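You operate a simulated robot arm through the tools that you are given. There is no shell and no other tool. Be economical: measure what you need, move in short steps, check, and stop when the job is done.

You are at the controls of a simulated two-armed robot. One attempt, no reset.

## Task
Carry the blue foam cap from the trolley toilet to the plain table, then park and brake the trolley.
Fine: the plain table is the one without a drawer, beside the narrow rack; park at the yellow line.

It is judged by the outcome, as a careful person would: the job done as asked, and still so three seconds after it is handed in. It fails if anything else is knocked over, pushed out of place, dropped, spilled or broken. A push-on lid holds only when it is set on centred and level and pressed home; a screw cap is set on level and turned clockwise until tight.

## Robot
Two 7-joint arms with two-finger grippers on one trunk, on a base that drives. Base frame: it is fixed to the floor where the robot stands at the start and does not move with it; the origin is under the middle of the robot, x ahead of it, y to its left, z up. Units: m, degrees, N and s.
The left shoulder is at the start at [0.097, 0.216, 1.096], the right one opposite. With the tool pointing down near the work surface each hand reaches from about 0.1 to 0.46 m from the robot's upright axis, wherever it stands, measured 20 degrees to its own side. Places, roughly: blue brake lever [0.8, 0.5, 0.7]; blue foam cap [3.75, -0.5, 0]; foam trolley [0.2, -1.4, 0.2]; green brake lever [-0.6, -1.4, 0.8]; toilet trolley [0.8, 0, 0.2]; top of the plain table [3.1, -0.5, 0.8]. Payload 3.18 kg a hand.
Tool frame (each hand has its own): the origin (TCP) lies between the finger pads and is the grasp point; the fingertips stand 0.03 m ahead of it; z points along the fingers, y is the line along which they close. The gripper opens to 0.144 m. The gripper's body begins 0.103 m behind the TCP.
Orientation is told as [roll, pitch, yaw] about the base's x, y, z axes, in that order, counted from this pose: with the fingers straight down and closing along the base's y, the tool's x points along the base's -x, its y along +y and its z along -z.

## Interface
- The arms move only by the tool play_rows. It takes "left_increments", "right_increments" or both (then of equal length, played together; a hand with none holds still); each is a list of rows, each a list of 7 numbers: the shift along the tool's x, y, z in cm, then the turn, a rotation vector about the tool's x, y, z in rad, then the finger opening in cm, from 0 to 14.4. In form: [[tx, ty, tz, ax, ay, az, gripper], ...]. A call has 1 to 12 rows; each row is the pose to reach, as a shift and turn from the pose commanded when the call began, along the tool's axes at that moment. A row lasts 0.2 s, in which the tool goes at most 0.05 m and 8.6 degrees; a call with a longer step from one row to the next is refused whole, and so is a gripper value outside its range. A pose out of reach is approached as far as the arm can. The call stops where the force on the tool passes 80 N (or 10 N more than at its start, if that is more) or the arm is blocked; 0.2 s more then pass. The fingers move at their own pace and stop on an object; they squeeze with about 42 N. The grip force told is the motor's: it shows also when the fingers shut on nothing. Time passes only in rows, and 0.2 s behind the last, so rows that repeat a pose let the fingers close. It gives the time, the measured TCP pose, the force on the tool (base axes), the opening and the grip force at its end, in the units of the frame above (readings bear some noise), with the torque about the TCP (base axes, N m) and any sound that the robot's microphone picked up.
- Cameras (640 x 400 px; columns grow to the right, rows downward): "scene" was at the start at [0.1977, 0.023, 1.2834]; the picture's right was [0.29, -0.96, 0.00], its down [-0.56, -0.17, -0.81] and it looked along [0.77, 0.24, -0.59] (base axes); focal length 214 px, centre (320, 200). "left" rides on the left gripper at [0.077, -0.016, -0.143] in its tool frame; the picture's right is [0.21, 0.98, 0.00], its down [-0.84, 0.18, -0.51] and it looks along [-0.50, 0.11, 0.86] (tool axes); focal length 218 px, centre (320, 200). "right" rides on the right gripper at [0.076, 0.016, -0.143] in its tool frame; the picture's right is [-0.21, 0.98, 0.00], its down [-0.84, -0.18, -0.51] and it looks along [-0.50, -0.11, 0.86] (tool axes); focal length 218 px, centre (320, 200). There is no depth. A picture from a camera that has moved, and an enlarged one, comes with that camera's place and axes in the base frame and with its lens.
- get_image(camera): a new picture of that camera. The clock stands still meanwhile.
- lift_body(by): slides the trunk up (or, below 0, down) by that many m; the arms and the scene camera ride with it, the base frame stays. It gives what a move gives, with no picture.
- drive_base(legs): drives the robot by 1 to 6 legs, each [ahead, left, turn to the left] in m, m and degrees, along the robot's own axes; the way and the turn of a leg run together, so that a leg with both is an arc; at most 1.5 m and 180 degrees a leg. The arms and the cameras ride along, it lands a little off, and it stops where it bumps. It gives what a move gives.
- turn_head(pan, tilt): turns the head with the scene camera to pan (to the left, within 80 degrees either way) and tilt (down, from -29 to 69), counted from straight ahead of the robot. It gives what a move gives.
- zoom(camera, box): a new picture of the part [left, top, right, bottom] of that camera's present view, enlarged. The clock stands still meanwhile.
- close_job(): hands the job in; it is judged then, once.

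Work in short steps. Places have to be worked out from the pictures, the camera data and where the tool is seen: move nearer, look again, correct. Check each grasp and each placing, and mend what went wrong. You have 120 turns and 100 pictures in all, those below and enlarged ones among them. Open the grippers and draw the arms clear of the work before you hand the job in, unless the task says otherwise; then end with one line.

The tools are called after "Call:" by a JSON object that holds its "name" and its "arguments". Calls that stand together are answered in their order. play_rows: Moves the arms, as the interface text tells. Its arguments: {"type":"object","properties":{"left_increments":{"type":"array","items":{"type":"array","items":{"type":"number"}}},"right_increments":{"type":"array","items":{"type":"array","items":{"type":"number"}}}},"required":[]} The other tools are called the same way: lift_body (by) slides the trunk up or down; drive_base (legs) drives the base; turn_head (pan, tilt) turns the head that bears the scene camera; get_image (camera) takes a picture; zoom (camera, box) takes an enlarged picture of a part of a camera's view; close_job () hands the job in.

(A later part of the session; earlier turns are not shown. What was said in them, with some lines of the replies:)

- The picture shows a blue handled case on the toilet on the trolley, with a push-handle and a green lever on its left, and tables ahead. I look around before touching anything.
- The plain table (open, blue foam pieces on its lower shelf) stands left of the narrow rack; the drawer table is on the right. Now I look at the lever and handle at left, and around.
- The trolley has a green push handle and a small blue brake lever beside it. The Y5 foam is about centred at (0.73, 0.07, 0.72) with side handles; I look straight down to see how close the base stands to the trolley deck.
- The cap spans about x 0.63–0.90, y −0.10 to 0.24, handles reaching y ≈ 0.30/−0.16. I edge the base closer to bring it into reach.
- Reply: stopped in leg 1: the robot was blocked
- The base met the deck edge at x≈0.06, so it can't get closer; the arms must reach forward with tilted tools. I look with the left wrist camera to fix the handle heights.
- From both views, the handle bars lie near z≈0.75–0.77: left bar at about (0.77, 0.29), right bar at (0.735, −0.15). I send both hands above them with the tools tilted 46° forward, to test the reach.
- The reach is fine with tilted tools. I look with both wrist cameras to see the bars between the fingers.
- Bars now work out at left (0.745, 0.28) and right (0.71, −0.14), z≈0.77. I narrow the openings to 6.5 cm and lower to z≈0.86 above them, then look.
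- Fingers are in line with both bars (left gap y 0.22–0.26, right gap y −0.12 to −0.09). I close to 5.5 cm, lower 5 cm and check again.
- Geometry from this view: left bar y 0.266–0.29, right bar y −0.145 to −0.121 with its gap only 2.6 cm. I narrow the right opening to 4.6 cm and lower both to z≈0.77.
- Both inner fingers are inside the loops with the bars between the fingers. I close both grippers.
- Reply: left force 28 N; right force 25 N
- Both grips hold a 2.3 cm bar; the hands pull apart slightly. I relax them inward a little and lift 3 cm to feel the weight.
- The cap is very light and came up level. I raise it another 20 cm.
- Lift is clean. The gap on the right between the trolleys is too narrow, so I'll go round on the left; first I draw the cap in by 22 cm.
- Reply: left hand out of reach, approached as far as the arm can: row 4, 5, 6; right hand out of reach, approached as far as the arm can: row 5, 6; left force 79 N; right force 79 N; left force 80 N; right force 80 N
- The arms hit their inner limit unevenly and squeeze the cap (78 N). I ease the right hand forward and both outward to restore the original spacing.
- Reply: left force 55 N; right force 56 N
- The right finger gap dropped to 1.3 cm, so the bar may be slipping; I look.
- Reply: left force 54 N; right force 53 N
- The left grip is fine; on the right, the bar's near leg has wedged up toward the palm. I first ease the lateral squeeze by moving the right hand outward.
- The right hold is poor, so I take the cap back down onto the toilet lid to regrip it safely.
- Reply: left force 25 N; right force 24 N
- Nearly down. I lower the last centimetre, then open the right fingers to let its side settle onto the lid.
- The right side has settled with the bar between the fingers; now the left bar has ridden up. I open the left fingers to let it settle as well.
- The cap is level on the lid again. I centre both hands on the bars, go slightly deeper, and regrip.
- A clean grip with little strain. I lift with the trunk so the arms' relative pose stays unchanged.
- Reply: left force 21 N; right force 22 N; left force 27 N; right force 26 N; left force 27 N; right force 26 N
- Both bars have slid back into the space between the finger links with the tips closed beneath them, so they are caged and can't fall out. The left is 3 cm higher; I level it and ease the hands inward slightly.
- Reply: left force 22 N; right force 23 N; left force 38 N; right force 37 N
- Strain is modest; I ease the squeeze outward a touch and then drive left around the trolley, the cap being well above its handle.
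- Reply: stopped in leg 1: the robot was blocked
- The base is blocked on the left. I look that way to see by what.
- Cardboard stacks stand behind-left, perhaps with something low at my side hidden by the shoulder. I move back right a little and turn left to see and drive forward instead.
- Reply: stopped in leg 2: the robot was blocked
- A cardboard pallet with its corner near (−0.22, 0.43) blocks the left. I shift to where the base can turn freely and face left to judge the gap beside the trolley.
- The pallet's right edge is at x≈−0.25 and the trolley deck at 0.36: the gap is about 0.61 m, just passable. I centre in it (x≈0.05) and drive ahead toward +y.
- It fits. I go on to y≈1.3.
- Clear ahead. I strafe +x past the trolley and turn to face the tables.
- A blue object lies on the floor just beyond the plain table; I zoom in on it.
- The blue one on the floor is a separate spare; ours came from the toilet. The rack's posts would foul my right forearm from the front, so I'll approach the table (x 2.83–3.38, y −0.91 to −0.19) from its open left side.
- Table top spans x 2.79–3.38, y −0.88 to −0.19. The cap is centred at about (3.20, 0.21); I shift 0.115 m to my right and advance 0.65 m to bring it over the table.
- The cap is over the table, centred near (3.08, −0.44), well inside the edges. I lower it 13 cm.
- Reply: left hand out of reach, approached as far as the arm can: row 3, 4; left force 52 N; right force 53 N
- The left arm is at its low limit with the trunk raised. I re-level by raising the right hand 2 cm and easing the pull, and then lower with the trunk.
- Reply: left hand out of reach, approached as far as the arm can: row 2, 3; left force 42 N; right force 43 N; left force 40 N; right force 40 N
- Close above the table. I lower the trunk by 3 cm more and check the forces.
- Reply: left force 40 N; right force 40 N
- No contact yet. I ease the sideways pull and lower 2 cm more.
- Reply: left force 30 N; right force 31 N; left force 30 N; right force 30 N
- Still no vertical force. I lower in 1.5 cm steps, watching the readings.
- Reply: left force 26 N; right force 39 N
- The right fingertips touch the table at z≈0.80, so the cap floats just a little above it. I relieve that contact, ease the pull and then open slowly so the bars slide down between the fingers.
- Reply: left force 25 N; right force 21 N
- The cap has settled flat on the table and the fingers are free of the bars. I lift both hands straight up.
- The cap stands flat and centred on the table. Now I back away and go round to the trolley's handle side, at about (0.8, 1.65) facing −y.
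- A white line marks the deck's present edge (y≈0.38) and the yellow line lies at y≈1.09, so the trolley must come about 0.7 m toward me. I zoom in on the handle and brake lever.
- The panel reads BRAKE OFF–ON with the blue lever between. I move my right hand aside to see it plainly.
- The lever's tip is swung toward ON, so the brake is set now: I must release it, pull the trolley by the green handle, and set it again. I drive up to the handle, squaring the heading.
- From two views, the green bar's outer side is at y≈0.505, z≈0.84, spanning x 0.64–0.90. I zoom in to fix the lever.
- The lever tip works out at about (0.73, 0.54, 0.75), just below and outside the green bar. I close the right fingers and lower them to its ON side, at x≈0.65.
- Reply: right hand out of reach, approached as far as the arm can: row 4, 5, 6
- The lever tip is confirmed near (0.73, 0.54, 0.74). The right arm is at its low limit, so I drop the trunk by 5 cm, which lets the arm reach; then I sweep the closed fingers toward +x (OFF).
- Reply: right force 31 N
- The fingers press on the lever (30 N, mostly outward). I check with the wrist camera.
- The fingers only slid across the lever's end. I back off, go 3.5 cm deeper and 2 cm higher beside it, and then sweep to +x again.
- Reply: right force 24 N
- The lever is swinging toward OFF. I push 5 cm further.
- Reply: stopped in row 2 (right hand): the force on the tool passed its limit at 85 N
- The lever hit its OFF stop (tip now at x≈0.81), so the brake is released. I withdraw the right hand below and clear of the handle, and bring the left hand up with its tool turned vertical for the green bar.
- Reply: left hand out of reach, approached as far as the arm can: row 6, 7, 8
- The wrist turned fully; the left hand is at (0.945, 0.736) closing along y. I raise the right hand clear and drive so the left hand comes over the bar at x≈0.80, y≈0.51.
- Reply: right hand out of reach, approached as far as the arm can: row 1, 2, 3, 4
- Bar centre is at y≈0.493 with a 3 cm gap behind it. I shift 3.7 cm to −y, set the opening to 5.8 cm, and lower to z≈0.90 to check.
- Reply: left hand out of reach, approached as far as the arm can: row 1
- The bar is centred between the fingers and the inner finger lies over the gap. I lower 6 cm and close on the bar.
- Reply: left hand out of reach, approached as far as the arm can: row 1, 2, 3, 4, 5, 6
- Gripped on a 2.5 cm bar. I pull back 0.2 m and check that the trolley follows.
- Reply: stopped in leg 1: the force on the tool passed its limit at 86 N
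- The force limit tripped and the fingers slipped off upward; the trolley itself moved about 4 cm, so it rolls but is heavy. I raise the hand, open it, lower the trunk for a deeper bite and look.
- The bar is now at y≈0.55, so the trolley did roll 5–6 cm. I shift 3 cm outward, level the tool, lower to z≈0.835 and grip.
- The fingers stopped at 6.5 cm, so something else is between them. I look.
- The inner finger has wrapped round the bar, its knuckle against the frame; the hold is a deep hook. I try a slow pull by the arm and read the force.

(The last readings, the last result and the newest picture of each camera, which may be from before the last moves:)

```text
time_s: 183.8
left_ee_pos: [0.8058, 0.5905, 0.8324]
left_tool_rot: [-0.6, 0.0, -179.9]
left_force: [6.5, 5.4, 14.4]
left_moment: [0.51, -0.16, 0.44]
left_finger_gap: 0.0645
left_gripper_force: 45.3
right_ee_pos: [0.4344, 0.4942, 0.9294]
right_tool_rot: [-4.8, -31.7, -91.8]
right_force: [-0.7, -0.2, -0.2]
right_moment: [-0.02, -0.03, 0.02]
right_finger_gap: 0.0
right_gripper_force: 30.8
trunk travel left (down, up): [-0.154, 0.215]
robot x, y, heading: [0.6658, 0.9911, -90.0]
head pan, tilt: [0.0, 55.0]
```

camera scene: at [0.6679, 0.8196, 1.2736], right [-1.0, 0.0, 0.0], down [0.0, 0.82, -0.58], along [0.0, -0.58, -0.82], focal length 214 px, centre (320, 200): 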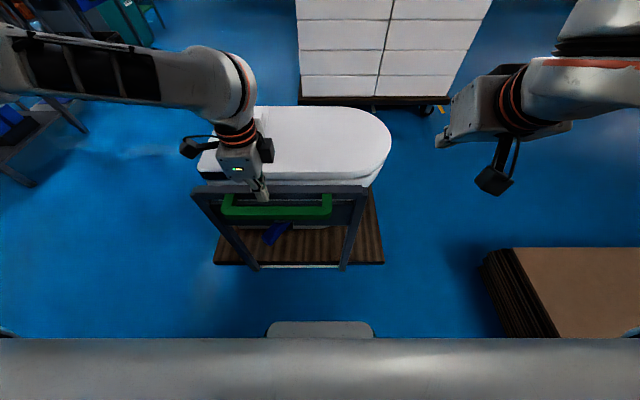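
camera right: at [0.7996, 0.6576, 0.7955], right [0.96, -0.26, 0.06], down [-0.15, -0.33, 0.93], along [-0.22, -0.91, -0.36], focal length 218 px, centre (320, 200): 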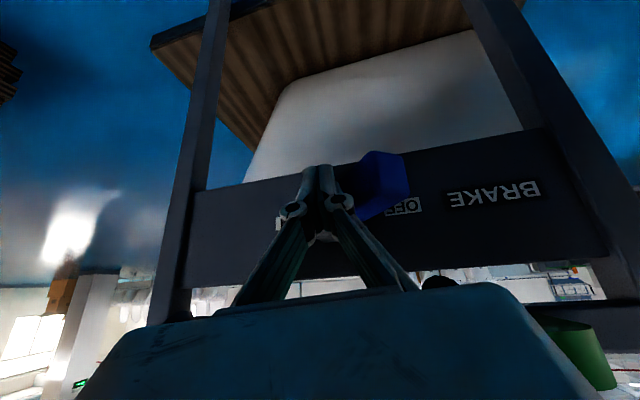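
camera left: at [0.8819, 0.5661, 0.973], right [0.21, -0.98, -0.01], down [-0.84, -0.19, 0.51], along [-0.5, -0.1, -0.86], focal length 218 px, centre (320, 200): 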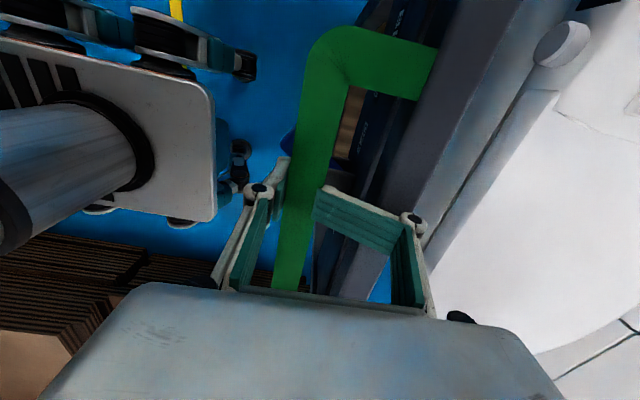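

The trolley follows slowly with only ~5 N. I pull it with short drive legs, to keep the accelerations small.

Call:
{"name": "drive_base", "arguments": {"legs": [[-0.03, 0, 0], [-0.04, 0, 0], [-0.04, 0, 0], [-0.04, 0, 0]]}}

Call:
{"name": "get_image", "arguments": {"camera": "scene"}}

```text
time_s: 186.1
left_ee_pos: [0.8048, 0.7346, 0.8324]
left_tool_rot: [-0.2, -0.1, -179.9]
left_force: [-0.2, 0.6, -1.1]
left_moment: [-0.05, 0.03, 0.0]
left_finger_gap: 0.0469
left_gripper_force: 43.2
right_ee_pos: [0.4347, 0.6423, 0.9295]
right_tool_rot: [-4.7, -31.6, -91.8]
right_force: [-0.9, 0.1, 0.8]
right_moment: [0.0, -0.01, -0.01]
right_finger_gap: 0.0003
right_gripper_force: 30.2
trunk travel left (down, up): [-0.154, 0.215]
robot x, y, heading: [0.6673, 1.1404, -89.9]
head pan, tilt: [0.0, 55.0]
```

```text
9 pictures are left
camera scene: at [0.6679, 0.9287, 1.229], right [-1.0, 0.0, 0.0], down [0.0, 0.82, -0.57], along [0.0, -0.57, -0.82], focal length 214 px, centre (320, 200)
```

scene: 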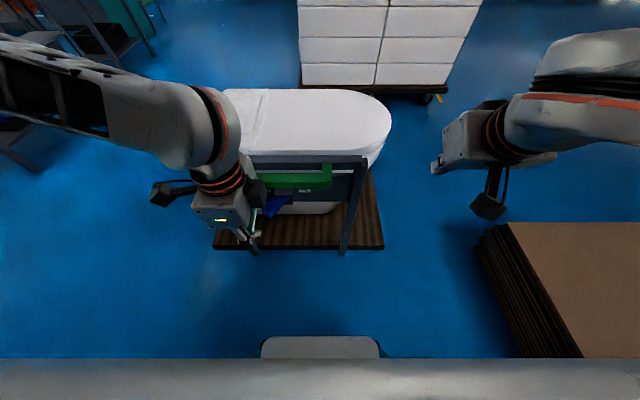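

The short legs still jerked the hand off: the bar stayed near y≈0.60, as pulling forces the fingers open. I'll use a stiffer hook instead: fingers shut, turned across, dropped into the gap behind the bar. I raise and turn the left wrist back.

Call:
{"name": "play_rows", "arguments": {"left_increments": [[0, 0, -3, 0, 0, -0.1, 4.5], [0, 0, -6, 0, 0, -0.24, 2], [0, 0, -9, 0, 0, -0.38, 0], [0, 0, -11, 0, 0, -0.52, 0], [0, 0, -11, 0, 0, -0.66, 0], [0, 0, -11, 0, 0, -0.8, 0], [0, 0, -11, 0, 0, -0.94, 0], [0, 0, -11, 0, 0, -1.08, 0], [0, 0, -11, 0, 0, -1.22, 0], [0, 0, -11, 0, 0, -1.36, 0], [0, 0, -11, 0, 0, -1.5, 0], [0, 0, -11, 0, 0, -1.57, 0]]}}

Call:
{"name": "drive_base", "arguments": {"legs": [[0.15, 0, 0]]}}

Call:
{"name": "get_image", "arguments": {"camera": "left"}}

```text
time_s: 188.7
left_ee_pos: [0.8053, 0.7335, 0.9419]
left_tool_rot: [-0.1, 0.1, -89.8]
left_force: [-0.6, -0.4, -1.1]
left_moment: [0.01, -0.01, 0.01]
left_finger_gap: 0.0
left_gripper_force: 30.4
right_ee_pos: [0.4325, 0.6416, 0.9279]
right_tool_rot: [-4.9, -31.6, -91.9]
right_force: [0.7, -0.2, -0.3]
right_moment: [0.0, 0.02, 0.01]
right_finger_gap: 0.0
right_gripper_force: 30.7
trunk travel left (down, up): [-0.154, 0.215]
robot x, y, heading: [0.6626, 1.1392, -89.9]
head pan, tilt: [0.0, 55.0]
```

```text
time_s: 190.0
left_ee_pos: [0.8061, 0.5836, 0.9414]
left_tool_rot: [-0.1, 0.3, -89.6]
left_force: [0.3, -0.1, -0.6]
left_moment: [0.02, -0.04, -0.02]
left_finger_gap: 0.0
left_gripper_force: 30.9
right_ee_pos: [0.4368, 0.4893, 0.9275]
right_tool_rot: [-4.9, -31.5, -91.6]
right_force: [-0.8, 0.0, -0.1]
right_moment: [0.01, 0.0, 0.02]
right_finger_gap: 0.0002
right_gripper_force: 30.4
trunk travel left (down, up): [-0.154, 0.215]
robot x, y, heading: [0.6653, 0.9873, -89.7]
head pan, tilt: [0.0, 55.0]
```

```text
8 pictures are left
camera left: at [0.7903, 0.6589, 1.0835], right [0.98, 0.21, 0.0], down [0.18, -0.84, 0.5], along [0.11, -0.49, -0.86], focal length 218 px, centre (320, 200)
```

left: 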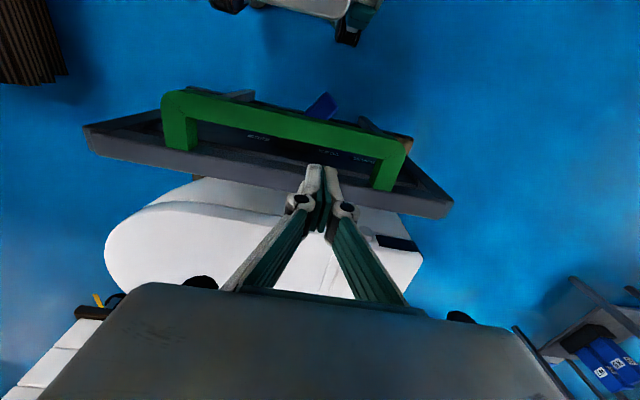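

Looking straight down: bar at y≈0.597–0.62, frame edge near 0.56–0.57, so the gap centre is ≈0.581. The closed fingers are at 0.583; I lower them in.

Call:
{"name": "play_rows", "arguments": {"left_increments": [[-0.2, 0, 3, 0, 0, 0, 0], [-0.2, 0, 6, 0, 0, 0, 0], [-0.2, 0, 8, 0, 0, 0, 0], [-0.2, 0, 10, 0, 0, 0, 0], [-0.2, 0, 11.5, 0, 0, 0, 0]]}}

```text
time_s: 191.2
left_ee_pos: [0.8062, 0.582, 0.8269]
left_tool_rot: [-0.1, 0.4, -89.6]
left_force: [-0.1, -7.6, 0.3]
left_moment: [0.05, 0.09, 0.01]
left_finger_gap: 0.0061
left_gripper_force: 31.0
right_ee_pos: [0.4366, 0.4896, 0.9276]
right_tool_rot: [-4.8, -31.5, -91.6]
right_force: [-0.2, 0.4, -0.4]
right_moment: [0.02, 0.01, 0.01]
right_finger_gap: 0.0
right_gripper_force: 30.4
trunk travel left (down, up): [-0.154, 0.215]
robot x, y, heading: [0.6676, 0.9897, -90.0]
head pan, tilt: [0.0, 55.0]
```

The hook is in behind the bar, touching it lightly. I pull with a short drive leg.

Call:
{"name": "drive_base", "arguments": {"legs": [[-0.05, 0, 0], [-0.1, 0, 0]]}}

```text
time_s: 192.5
left_ee_pos: [0.8048, 0.6594, 0.8235]
left_tool_rot: [-0.1, 2.4, -90.2]
left_force: [0.7, 0.5, 0.1]
left_moment: [0.0, -0.02, -0.01]
left_finger_gap: 0.0
left_gripper_force: 30.4
right_ee_pos: [0.4372, 0.549, 0.9275]
right_tool_rot: [-4.8, -31.3, -91.6]
right_force: [-1.0, 0.0, 0.4]
right_moment: [-0.03, 0.03, 0.0]
right_finger_gap: 0.0
right_gripper_force: 30.5
trunk travel left (down, up): [-0.154, 0.215]
robot x, y, heading: [0.668, 1.0472, -89.5]
head pan, tilt: [0.0, 55.0]
stopped in leg 2: the force on the tool passed its limit at 83 N (the readings are from after the stop); the commanded pose is now the measured one
```

A 5 cm leg works; 10 cm trips the limit. I continue with 4 cm legs.

Call:
{"name": "drive_base", "arguments": {"legs": [[-0.04, 0, 0], [-0.04, 0, 0], [-0.04, 0, 0], [-0.04, 0, 0]]}}

```text
time_s: 194.4
left_ee_pos: [0.8057, 0.7569, 0.8246]
left_tool_rot: [-0.2, 1.1, -89.9]
left_force: [-0.1, 2.0, -0.7]
left_moment: [-0.03, -0.03, -0.02]
left_finger_gap: 0.0002
left_gripper_force: 30.5
right_ee_pos: [0.4352, 0.661, 0.9268]
right_tool_rot: [-4.9, -31.5, -91.6]
right_force: [-0.8, -0.6, 0.0]
right_moment: [-0.02, 0.01, -0.01]
right_finger_gap: 0.0
right_gripper_force: 30.6
trunk travel left (down, up): [-0.154, 0.215]
robot x, y, heading: [0.6672, 1.1651, -89.7]
head pan, tilt: [0.0, 55.0]
stopped in leg 3: the force on the tool passed its limit at 82 N (the readings are from after the stop); the commanded pose is now the measured one
```

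Good progress with the hook holding. I continue with 3 cm legs and then check the view.

Call:
{"name": "drive_base", "arguments": {"legs": [[-0.03, 0, 0], [-0.03, 0, 0], [-0.03, 0, 0], [-0.03, 0, 0], [-0.03, 0, 0], [-0.03, 0, 0]]}}

Call:
{"name": "get_image", "arguments": {"camera": "scene"}}

```text
time_s: 197.4
left_ee_pos: [0.8026, 0.9418, 0.8256]
left_tool_rot: [-0.1, 1.2, -90.0]
left_force: [-1.3, 12.2, -4.7]
left_moment: [-0.28, -0.06, 0.0]
left_finger_gap: 0.0057
left_gripper_force: 30.9
right_ee_pos: [0.4344, 0.8424, 0.9292]
right_tool_rot: [-4.7, -31.6, -91.8]
right_force: [-0.5, 0.2, 0.5]
right_moment: [-0.02, 0.0, 0.0]
right_finger_gap: 0.0
right_gripper_force: 30.2
trunk travel left (down, up): [-0.154, 0.215]
robot x, y, heading: [0.6688, 1.3386, -89.8]
head pan, tilt: [0.0, 55.0]
```

```text
7 pictures are left
camera scene: at [0.6673, 1.1291, 1.2289], right [-1.0, 0.0, 0.0], down [0.0, 0.82, -0.57], along [0.0, -0.57, -0.82], focal length 214 px, centre (320, 200)
```

scene: 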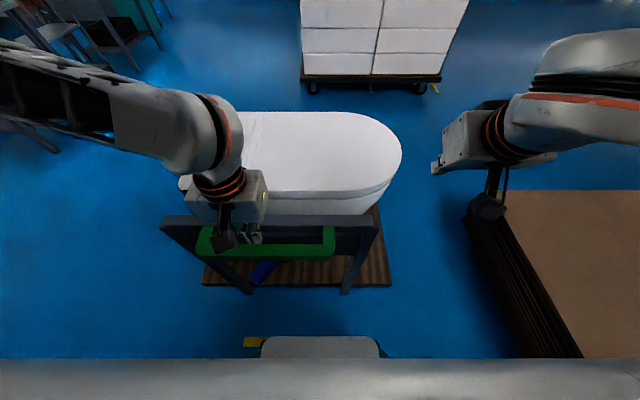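

The hook works: the trolley has come about 0.48 m, straight. It needs about 0.23 m more to stand at the yellow line as it stood at the white one.

Call:
{"name": "drive_base", "arguments": {"legs": [[-0.03, 0, 0], [-0.03, 0, 0], [-0.03, 0, 0], [-0.03, 0, 0], [-0.03, 0, 0], [-0.03, 0, 0]]}}

Call:
{"name": "get_image", "arguments": {"camera": "scene"}}

```text
time_s: 200.4
left_ee_pos: [0.8027, 1.0784, 0.8298]
left_tool_rot: [-0.3, -1.9, -89.6]
left_force: [1.6, -7.5, 1.7]
left_moment: [0.07, -0.03, 0.0]
left_finger_gap: 0.006
left_gripper_force: 31.3
right_ee_pos: [0.4354, 1.0, 0.9277]
right_tool_rot: [-4.8, -31.5, -91.7]
right_force: [-0.2, -0.8, -1.0]
right_moment: [0.02, -0.01, 0.0]
right_finger_gap: 0.0001
right_gripper_force: 30.8
trunk travel left (down, up): [-0.154, 0.215]
robot x, y, heading: [0.6695, 1.4974, -89.7]
head pan, tilt: [0.0, 55.0]
stopped in leg 6: the force on the tool passed its limit at 99 N (the readings are from after the stop); the commanded pose is now the measured one
```

```text
6 pictures are left
camera scene: at [0.6673, 1.2868, 1.2286], right [-1.0, 0.0, 0.0], down [0.0, 0.82, -0.57], along [0.0, -0.57, -0.82], focal length 214 px, centre (320, 200)
```

scene: 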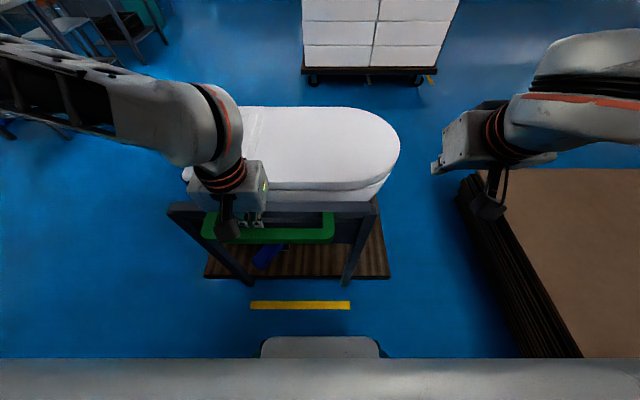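

The deck edge is at y≈1.02, the yellow line at 1.10. I pull about 8 cm more in short legs.

Call:
{"name": "drive_base", "arguments": {"legs": [[-0.02, 0, 0], [-0.02, 0, 0], [-0.025, 0, 0]]}}

Call:
{"name": "play_rows", "arguments": {"left_increments": [[0, 0, 0, 0, 0, 0, 0], [0, 0, 0, 0, 0, 0, 0], [0, 0, 0, 0, 0, 0, 0]]}}

Call:
{"name": "get_image", "arguments": {"camera": "scene"}}

```text
time_s: 201.3
left_ee_pos: [0.8021, 1.0786, 0.8341]
left_tool_rot: [-0.4, -4.6, -89.2]
left_force: [0.5, -2.6, 2.2]
left_moment: [0.04, -0.02, -0.01]
left_finger_gap: 0.0
left_gripper_force: 30.7
right_ee_pos: [0.435, 1.0181, 0.9278]
right_tool_rot: [-4.8, -31.5, -91.7]
right_force: [0.7, 0.1, 0.0]
right_moment: [-0.01, 0.0, 0.05]
right_finger_gap: 0.0
right_gripper_force: 31.3
trunk travel left (down, up): [-0.154, 0.215]
robot x, y, heading: [0.6671, 1.5179, -89.6]
head pan, tilt: [0.0, 55.0]
stopped in leg 1: the force on the tool passed its limit at 89 N (the readings are from after the stop); the commanded pose is now the measured one
```

```text
time_s: 202.1
left_ee_pos: [0.8019, 1.0775, 0.8348]
left_tool_rot: [-0.4, -4.4, -89.3]
left_force: [0.4, -6.9, 2.5]
left_moment: [0.03, -0.01, 0.0]
left_finger_gap: 0.006
left_gripper_force: 31.3
right_ee_pos: [0.4345, 1.0186, 0.9277]
right_tool_rot: [-4.8, -31.5, -91.7]
right_force: [-0.4, -0.2, 0.5]
right_moment: [-0.02, 0.0, 0.0]
right_finger_gap: 0.0001
right_gripper_force: 30.8
trunk travel left (down, up): [-0.154, 0.215]
robot x, y, heading: [0.6669, 1.5205, -90.0]
head pan, tilt: [0.0, 55.0]
```

```text
5 pictures are left
camera scene: at [0.667, 1.3041, 1.2286], right [-1.0, 0.0, 0.0], down [0.0, 0.82, -0.57], along [0.0, -0.57, -0.82], focal length 214 px, centre (320, 200)
```

scene: 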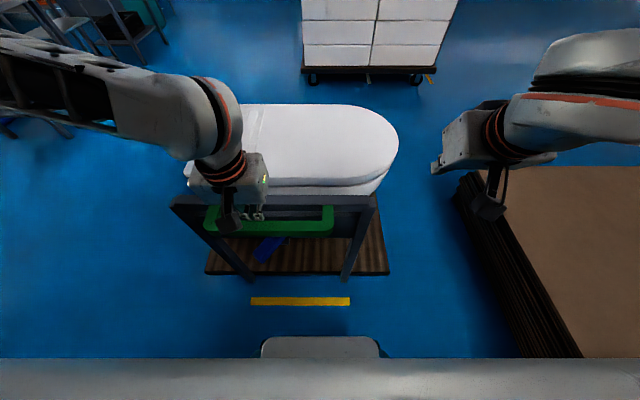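

The trolley did not follow this time. I test with a slow arm pull and read the force.

Call:
{"name": "play_rows", "arguments": {"left_increments": [[0.5, 0, 0, 0, 0, 0, 0], [1, 0, 0, 0, 0.02, 0, 0], [1.5, 0, 0, 0, 0.04, 0, 0], [2, 0, 0, 0, 0.06, 0, 0], [2.5, 0, 0, 0, 0.08, 0, 0], [3, 0, 0, 0, 0.08, 0, 0], [3.5, 0, 0, 0, 0.08, 0, 0], [4, 0, 0, 0, 0.08, 0, 0]]}}

```text
time_s: 203.1
left_ee_pos: [0.8034, 1.0783, 0.8359]
left_tool_rot: [-0.4, -3.7, -88.9]
left_force: [1.2, -19.6, 0.6]
left_moment: [0.04, -0.3, -0.05]
left_finger_gap: 0.0058
left_gripper_force: 30.1
right_ee_pos: [0.4337, 1.0173, 0.9269]
right_tool_rot: [-4.8, -31.5, -91.9]
right_force: [0.2, -0.4, 0.8]
right_moment: [-0.01, -0.01, 0.02]
right_finger_gap: 0.0
right_gripper_force: 30.6
trunk travel left (down, up): [-0.154, 0.215]
robot x, y, heading: [0.6692, 1.5178, -89.6]
head pan, tilt: [0.0, 55.0]
stopped in row 5 (left hand): the force on the tool passed its limit at 83 N (the readings are from after the stop); the commanded pose is now the measured one
```

It is held firmly at this point. I zoom in to look at the wheels, line and lever.

Call:
{"name": "zoom", "arguments": {"camera": "scene", "box": [180, 190, 410, 330]}}

```text
2.78 times, centred on (295, 260) of scene
camera zoom: at [0.6668, 1.3029, 1.2283], right [-1.0, 0.0, 0.0], down [0.0, 0.82, -0.57], along [0.0, -0.57, -0.82], focal length 597 px, centre (390, 33)
```

zoom: 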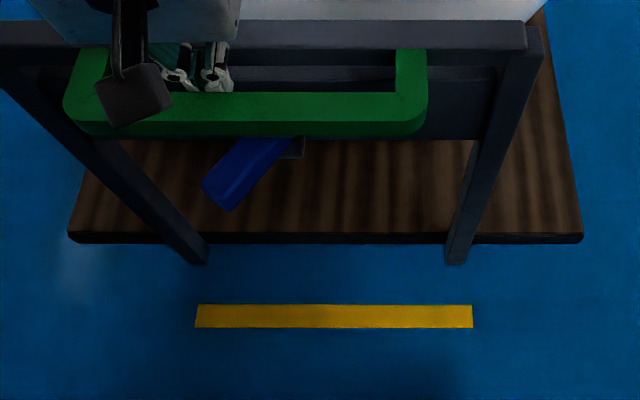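

Deck edge is some 6–8 cm short of the line, with nothing visible in the way. I test by easing the trolley back 4 cm and then pulling again, to see whether it stops at the same place.

Call:
{"name": "play_rows", "arguments": {"left_increments": [[-1, 0, 0, 0, 0, 0, 0], [-2, 0, 0, 0, 0, 0, 0], [-3, 0, 0, 0, 0, 0, 0], [-4, 0, 0, 0, 0, 0, 0], [-5, 0, 0, 0, 0, 0, 0], [-6, 0, 0, 0, 0, 0, 0], [-6, 0, 0, 0, 0, 0, 0]]}}

Call:
{"name": "play_rows", "arguments": {"left_increments": [[0.5, 0, 0, 0, 0.01, 0, 0], [1.3, 0, 0, 0, 0.03, 0, 0], [2.3, 0, 0, 0, 0.05, 0, 0], [3.3, 0, 0, 0, 0.06, 0, 0], [4.3, 0, 0, 0, 0.06, 0, 0], [5.3, 0, 0, 0, 0.06, 0, 0], [6.3, 0, 0, 0, 0.06, 0, 0], [7.3, 0, 0, 0, 0.06, 0, 0], [8.3, 0, 0, 0, 0.06, 0, 0], [9.3, 0, 0, 0, 0.06, 0, 0]]}}

```text
time_s: 204.7
left_ee_pos: [0.8033, 1.0223, 0.8393]
left_tool_rot: [-0.5, -3.4, -89.1]
left_force: [-0.4, -0.9, 0.2]
left_moment: [-0.03, 0.0, -0.04]
left_finger_gap: 0.0
left_gripper_force: 30.4
right_ee_pos: [0.4328, 1.0182, 0.9269]
right_tool_rot: [-4.7, -31.5, -91.8]
right_force: [-0.3, -0.9, -0.7]
right_moment: [0.0, 0.01, -0.04]
right_finger_gap: 0.0
right_gripper_force: 30.9
trunk travel left (down, up): [-0.154, 0.215]
robot x, y, heading: [0.6704, 1.5135, -90.0]
head pan, tilt: [0.0, 55.0]
```

```text
time_s: 206.7
left_ee_pos: [0.8038, 1.0792, 0.8399]
left_tool_rot: [-0.4, -2.7, -88.7]
left_force: [3.3, -21.9, -2.2]
left_moment: [-0.13, 0.01, -0.04]
left_finger_gap: 0.0058
left_gripper_force: 30.7
right_ee_pos: [0.4338, 1.0173, 0.9284]
right_tool_rot: [-4.8, -31.5, -91.9]
right_force: [-1.1, -0.1, -0.1]
right_moment: [-0.04, -0.03, 0.01]
right_finger_gap: 0.0002
right_gripper_force: 30.1
trunk travel left (down, up): [-0.154, 0.215]
robot x, y, heading: [0.6657, 1.5133, -90.4]
head pan, tilt: [0.0, 55.0]
stopped in row 9 (left hand): the force on the tool passed its limit at 86 N (the readings are from after the stop); the commanded pose is now the measured one
```

It stops at exactly the same place again with free rolling before it: the end of its travel, with the green handle right over the yellow line. That is the parking place; now the brake. I unhook the left hand upward and tilt it for the lever.

Call:
{"name": "play_rows", "arguments": {"left_increments": [[-0.5, 0, -3, 0, 0, 0, 0], [-0.5, 0, -7, 0, 0, 0, 0], [0, 0, -11, 0, 0, 0, 0], [1.5, 2.5, -11, 0, -0.1, 0, 0], [3, 5, -11, 0, -0.22, 0, 0], [4.5, 7.5, -11, 0, -0.34, 0, 0], [6, 10, -11, 0, -0.46, 0, 0], [7, 11, -11, 0, -0.58, 0, 0], [7, 11, -11, 0, -0.62, 0, 0]]}}

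```text
time_s: 208.7
left_ee_pos: [0.8514, 1.0462, 1.0254]
left_tool_rot: [-0.4, -37.4, -88.4]
left_force: [-0.9, 0.1, 0.4]
left_moment: [-0.04, -0.01, 0.0]
left_finger_gap: 0.0
left_gripper_force: 30.8
left hand out of reach, approached as far as the arm can: row 5, 6, 7, 8, 9
right_ee_pos: [0.4327, 1.0159, 0.929]
right_tool_rot: [-4.8, -31.5, -91.9]
right_force: [0.9, 0.7, -0.5]
right_moment: [-0.03, -0.02, -0.02]
right_finger_gap: 0.0
right_gripper_force: 30.3
trunk travel left (down, up): [-0.154, 0.215]
robot x, y, heading: [0.659, 1.5175, -89.8]
head pan, tilt: [0.0, 55.0]
```

The tilted left hand is too close in; I back the base 0.22 m, then lower the hand beside the lever on its OFF side (x≈0.88).

Call:
{"name": "drive_base", "arguments": {"legs": [[-0.22, 0, 0]]}}

Call:
{"name": "play_rows", "arguments": {"left_increments": [[1.1, 0.4, 3.7, 0, 0, 0, 0], [2.3, 0.8, 7.4, 0, 0, 0, 0], [3.5, 1.2, 11.1, 0, 0, 0, 0], [4.6, 1.6, 14.8, 0, 0, 0, 0], [5.8, 2, 18.5, 0, 0, 0, 0], [6.9, 2.4, 22.2, 0, 0, 0, 0], [8, 2.8, 25.9, 0, 0, 0, 0], [9.2, 3, 29.6, 0, 0, 0, 0]]}}

Call:
{"name": "get_image", "arguments": {"camera": "left"}}

```text
time_s: 210.3
left_ee_pos: [0.8525, 1.2647, 1.0253]
left_tool_rot: [-0.4, -37.4, -88.2]
left_force: [-0.1, 0.7, 0.4]
left_moment: [-0.03, -0.04, 0.01]
left_finger_gap: 0.0001
left_gripper_force: 30.6
right_ee_pos: [0.4344, 1.2344, 0.9287]
right_tool_rot: [-4.8, -31.5, -91.7]
right_force: [0.1, 0.1, -1.0]
right_moment: [0.02, -0.01, -0.02]
right_finger_gap: 0.0
right_gripper_force: 30.7
trunk travel left (down, up): [-0.154, 0.215]
robot x, y, heading: [0.666, 1.7336, -89.7]
head pan, tilt: [0.0, 55.0]
```

```text
time_s: 212.1
left_ee_pos: [0.8843, 1.1578, 0.7315]
left_tool_rot: [-0.4, -37.1, -88.2]
left_force: [0.2, -0.1, 1.0]
left_moment: [-0.03, 0.03, -0.03]
left_finger_gap: 0.0
left_gripper_force: 31.1
left hand out of reach, approached as far as the arm can: row 1, 2, 3, 4
right_ee_pos: [0.4349, 1.2322, 0.9281]
right_tool_rot: [-4.7, -31.4, -91.7]
right_force: [-0.3, 0.2, -1.3]
right_moment: [0.0, -0.01, 0.0]
right_finger_gap: 0.0
right_gripper_force: 30.7
trunk travel left (down, up): [-0.154, 0.215]
robot x, y, heading: [0.6691, 1.7342, -89.9]
head pan, tilt: [0.0, 55.0]
```

```text
3 pictures are left
camera left: at [0.8654, 1.3043, 0.7976], right [0.97, 0.19, -0.13], down [0.19, -0.36, 0.91], along [0.13, -0.91, -0.39], focal length 218 px, centre (320, 200)
```

left: 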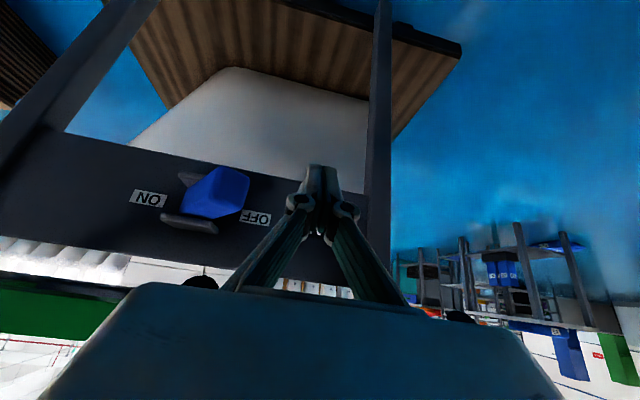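

The lever tip is at x≈0.82, y≈1.16, just left of my fingers in view. I go 3 cm deeper and sweep to −x, to ON.

Call:
{"name": "play_rows", "arguments": {"left_increments": [[-1.5, 0, 0.4, 0, 0, 0, 0], [-2.9, 0, 0.8, 0, 0, 0, 0], [-2.9, -2, 0.8, 0, 0, 0, 0], [-2.9, -4, 0.8, 0, 0, 0, 0], [-2.9, -6, 0.8, 0, 0, 0, 0], [-2.9, -8, 0.8, 0, 0, 0, 0], [-2.9, -10, 0.8, 0, 0, 0, 0], [-2.9, -11.5, 0.8, 0, 0, 0, 0], [-2.9, -13, 0.8, 0, 0, 0, 0], [-2.9, -14, 0.8, 0, 0, 0, 0]]}}

```text
time_s: 214.3
left_ee_pos: [0.8195, 1.1315, 0.77]
left_tool_rot: [-0.6, -37.3, -88.2]
left_force: [0.9, -0.5, 0.6]
left_moment: [0.02, 0.0, -0.02]
left_finger_gap: 0.0002
left_gripper_force: 31.1
left hand out of reach, approached as far as the arm can: row 5, 6, 7, 8, 9, 10
right_ee_pos: [0.4335, 1.2331, 0.9285]
right_tool_rot: [-4.7, -31.5, -91.8]
right_force: [0.3, 0.4, -0.2]
right_moment: [0.0, -0.01, 0.0]
right_finger_gap: 0.0001
right_gripper_force: 30.6
trunk travel left (down, up): [-0.154, 0.215]
robot x, y, heading: [0.6652, 1.734, -89.9]
head pan, tilt: [0.0, 55.0]
```

The arm can't cross further inward here. I set the hand back beside the lever at the right height, and push by strafing the base to −x instead.

Call:
{"name": "play_rows", "arguments": {"left_increments": [[0, 2, 0, 0, 0, 0, 0], [0, 4, 0, 0, 0, 0, 0], [0.9, 5, 1.2, 0, 0, 0, 0], [1.8, 5, 2.4, 0, 0, 0, 0]]}}

```text
time_s: 215.3
left_ee_pos: [0.8691, 1.1333, 0.7377]
left_tool_rot: [-0.6, -37.2, -88.3]
left_force: [-0.6, -0.5, -0.6]
left_moment: [-0.02, 0.05, 0.0]
left_finger_gap: 0.0001
left_gripper_force: 30.1
right_ee_pos: [0.4336, 1.2334, 0.9282]
right_tool_rot: [-4.8, -31.5, -91.8]
right_force: [-0.6, -0.1, 1.3]
right_moment: [-0.02, 0.02, -0.03]
right_finger_gap: 0.0
right_gripper_force: 30.8
trunk travel left (down, up): [-0.154, 0.215]
robot x, y, heading: [0.6617, 1.7318, -89.9]
head pan, tilt: [0.0, 55.0]
```

In place at (0.869, 1.133, 0.738). Now I strafe right 9 cm in small legs.

Call:
{"name": "drive_base", "arguments": {"legs": [[0, -0.03, 0], [0, -0.03, 0], [0, -0.03, 0]]}}

Call:
{"name": "get_image", "arguments": {"camera": "left"}}

```text
time_s: 217.4
left_ee_pos: [0.7797, 1.1326, 0.7392]
left_tool_rot: [-0.4, -37.2, -88.2]
left_force: [-0.3, -0.2, -0.6]
left_moment: [0.0, -0.03, -0.01]
left_finger_gap: 0.0
left_gripper_force: 30.7
right_ee_pos: [0.3439, 1.2327, 0.9282]
right_tool_rot: [-4.7, -31.5, -91.8]
right_force: [0.1, -0.4, 0.4]
right_moment: [0.03, 0.01, 0.0]
right_finger_gap: 0.0
right_gripper_force: 30.6
trunk travel left (down, up): [-0.154, 0.215]
robot x, y, heading: [0.5754, 1.7328, -89.6]
head pan, tilt: [0.0, 55.0]
```

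```text
2 pictures are left
camera left: at [0.7607, 1.2804, 0.8047], right [0.97, 0.19, -0.13], down [0.19, -0.36, 0.91], along [0.13, -0.91, -0.39], focal length 218 px, centre (320, 200)
```

left: 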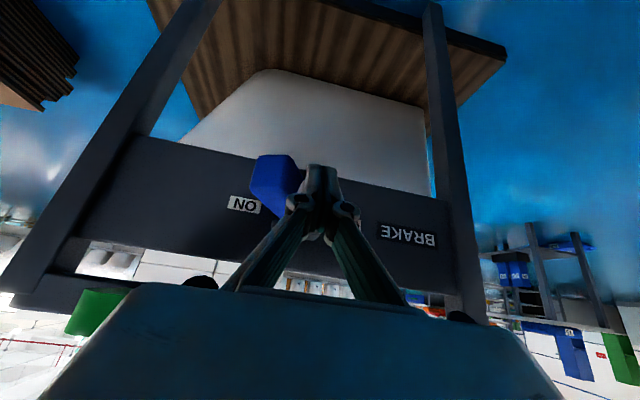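

The lever has swung to ON. I push a little further to be sure it reaches its stop.

Call:
{"name": "drive_base", "arguments": {"legs": [[0, -0.015, 0], [0, -0.015, 0], [0, -0.015, 0]]}}

```text
time_s: 219.0
left_ee_pos: [0.7641, 1.1327, 0.7358]
left_tool_rot: [1.3, -37.5, -87.5]
left_force: [5.4, 5.3, 4.7]
left_moment: [-0.06, 0.02, 0.05]
left_finger_gap: 0.0001
left_gripper_force: 29.7
right_ee_pos: [0.3155, 1.2314, 0.9284]
right_tool_rot: [-4.7, -31.6, -91.1]
right_force: [1.1, 1.1, -0.6]
right_moment: [0.02, 0.01, 0.01]
right_finger_gap: 0.0001
right_gripper_force: 31.0
trunk travel left (down, up): [-0.154, 0.215]
robot x, y, heading: [0.5416, 1.7326, -89.1]
head pan, tilt: [0.0, 55.0]
stopped in leg 3: the force on the tool passed its limit at 88 N (the readings are from after the stop); the commanded pose is now the measured one
```

The lever hit its ON stop (88 N). I move off it sideways, back away from the trolley, and open both grippers.

Call:
{"name": "drive_base", "arguments": {"legs": [[0, 0.04, 0], [-0.35, 0, 0]]}}

Call:
{"name": "play_rows", "arguments": {"left_increments": [[0, 0, 0, 0, 0, 0, 4], [0, 0, 0, 0, 0, 0, 8], [0, 0, 0, 0, 0, 0, 8]], "right_increments": [[0, 0, 0, 0, 0, 0, 4], [0, 0, 0, 0, 0, 0, 8], [0, 0, 0, 0, 0, 0, 8]]}}

Call:
{"name": "turn_head", "arguments": {"pan": 5, "tilt": 40}}

Call:
{"name": "get_image", "arguments": {"camera": "scene"}}

```text
time_s: 221.9
left_ee_pos: [0.7983, 1.4815, 0.7365]
left_tool_rot: [1.1, -37.4, -87.6]
left_force: [0.2, -0.5, 0.6]
left_moment: [-0.03, 0.0, 0.04]
left_finger_gap: 0.0
left_gripper_force: 30.6
right_ee_pos: [0.3488, 1.581, 0.9286]
right_tool_rot: [-4.9, -31.5, -91.3]
right_force: [-0.5, 0.3, 0.6]
right_moment: [-0.01, 0.0, -0.05]
right_finger_gap: 0.0002
right_gripper_force: 31.1
trunk travel left (down, up): [-0.154, 0.215]
robot x, y, heading: [0.5752, 2.0811, -89.4]
head pan, tilt: [0.0, 55.0]
```

```text
time_s: 222.7
left_ee_pos: [0.7989, 1.4814, 0.7371]
left_tool_rot: [1.2, -37.4, -87.9]
left_force: [0.0, -0.4, -0.3]
left_moment: [0.01, 0.02, 0.0]
left_finger_gap: 0.0802
left_gripper_force: 0.2
right_ee_pos: [0.3492, 1.5804, 0.9276]
right_tool_rot: [-4.9, -31.5, -91.2]
right_force: [0.3, -0.5, -0.9]
right_moment: [0.02, -0.01, 0.01]
right_finger_gap: 0.0801
right_gripper_force: 0.0
trunk travel left (down, up): [-0.154, 0.215]
robot x, y, heading: [0.5747, 2.0777, -89.7]
head pan, tilt: [0.0, 55.0]
```

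```text
time_s: 223.5
left_ee_pos: [0.7976, 1.4811, 0.7369]
left_tool_rot: [1.2, -37.4, -87.7]
left_force: [-0.4, 0.4, 0.7]
left_moment: [-0.02, -0.02, 0.0]
left_finger_gap: 0.0801
left_gripper_force: 0.1
right_ee_pos: [0.3487, 1.5804, 0.9278]
right_tool_rot: [-4.8, -31.5, -91.3]
right_force: [0.6, 0.4, -1.9]
right_moment: [-0.03, -0.01, 0.02]
right_finger_gap: 0.0802
right_gripper_force: 0.0
trunk travel left (down, up): [-0.154, 0.215]
robot x, y, heading: [0.5808, 2.0818, -89.6]
head pan, tilt: [5.0, 40.0]
```

```text
1 pictures are left
camera scene: at [0.5869, 1.8561, 1.2493], right [-1.0, -0.1, 0.0], down [-0.06, 0.64, -0.77], along [0.07, -0.76, -0.64], focal length 214 px, centre (320, 200)
```

scene: 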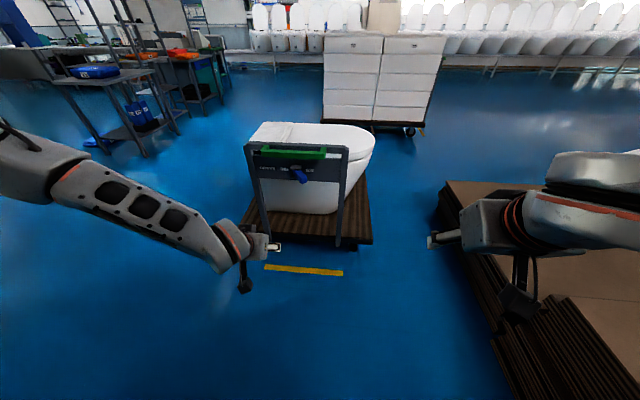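

Everything stands clear and the cap is on the table. I use the last picture to confirm the lever's position.

Call:
{"name": "zoom", "arguments": {"camera": "scene", "box": [220, 120, 400, 290]}}

```text
2.35 times, centred on (310, 205) of scene
camera zoom: at [0.5869, 1.8561, 1.2493], right [-1.0, -0.1, 0.0], down [-0.06, 0.64, -0.77], along [0.07, -0.76, -0.64], focal length 505 px, centre (344, 188)
```

zoom: 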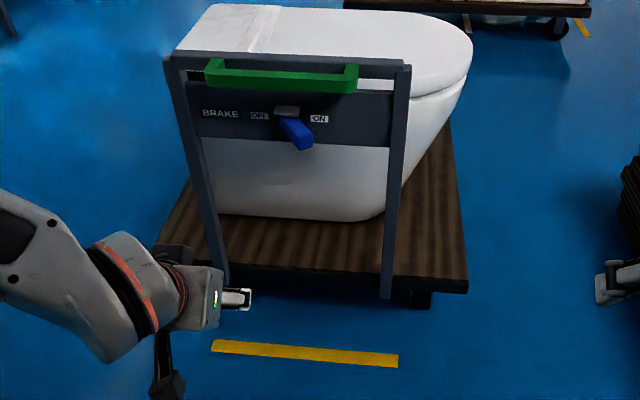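

The lever points to ON, the trolley stands at the yellow line, the cap rests on the plain table, and both hands are open and clear. I hand the job in.

Call:
{"name": "close_job", "arguments": {}}

```text
The job is handed in.
```

The blue foam cap is on the plain table. The trolley is braked with its lever at ON, but its deck edge is about 8 cm short of the yellow line. It would not roll any further: it stopped hard at the same place on two pulls, and I saw nothing in its way.
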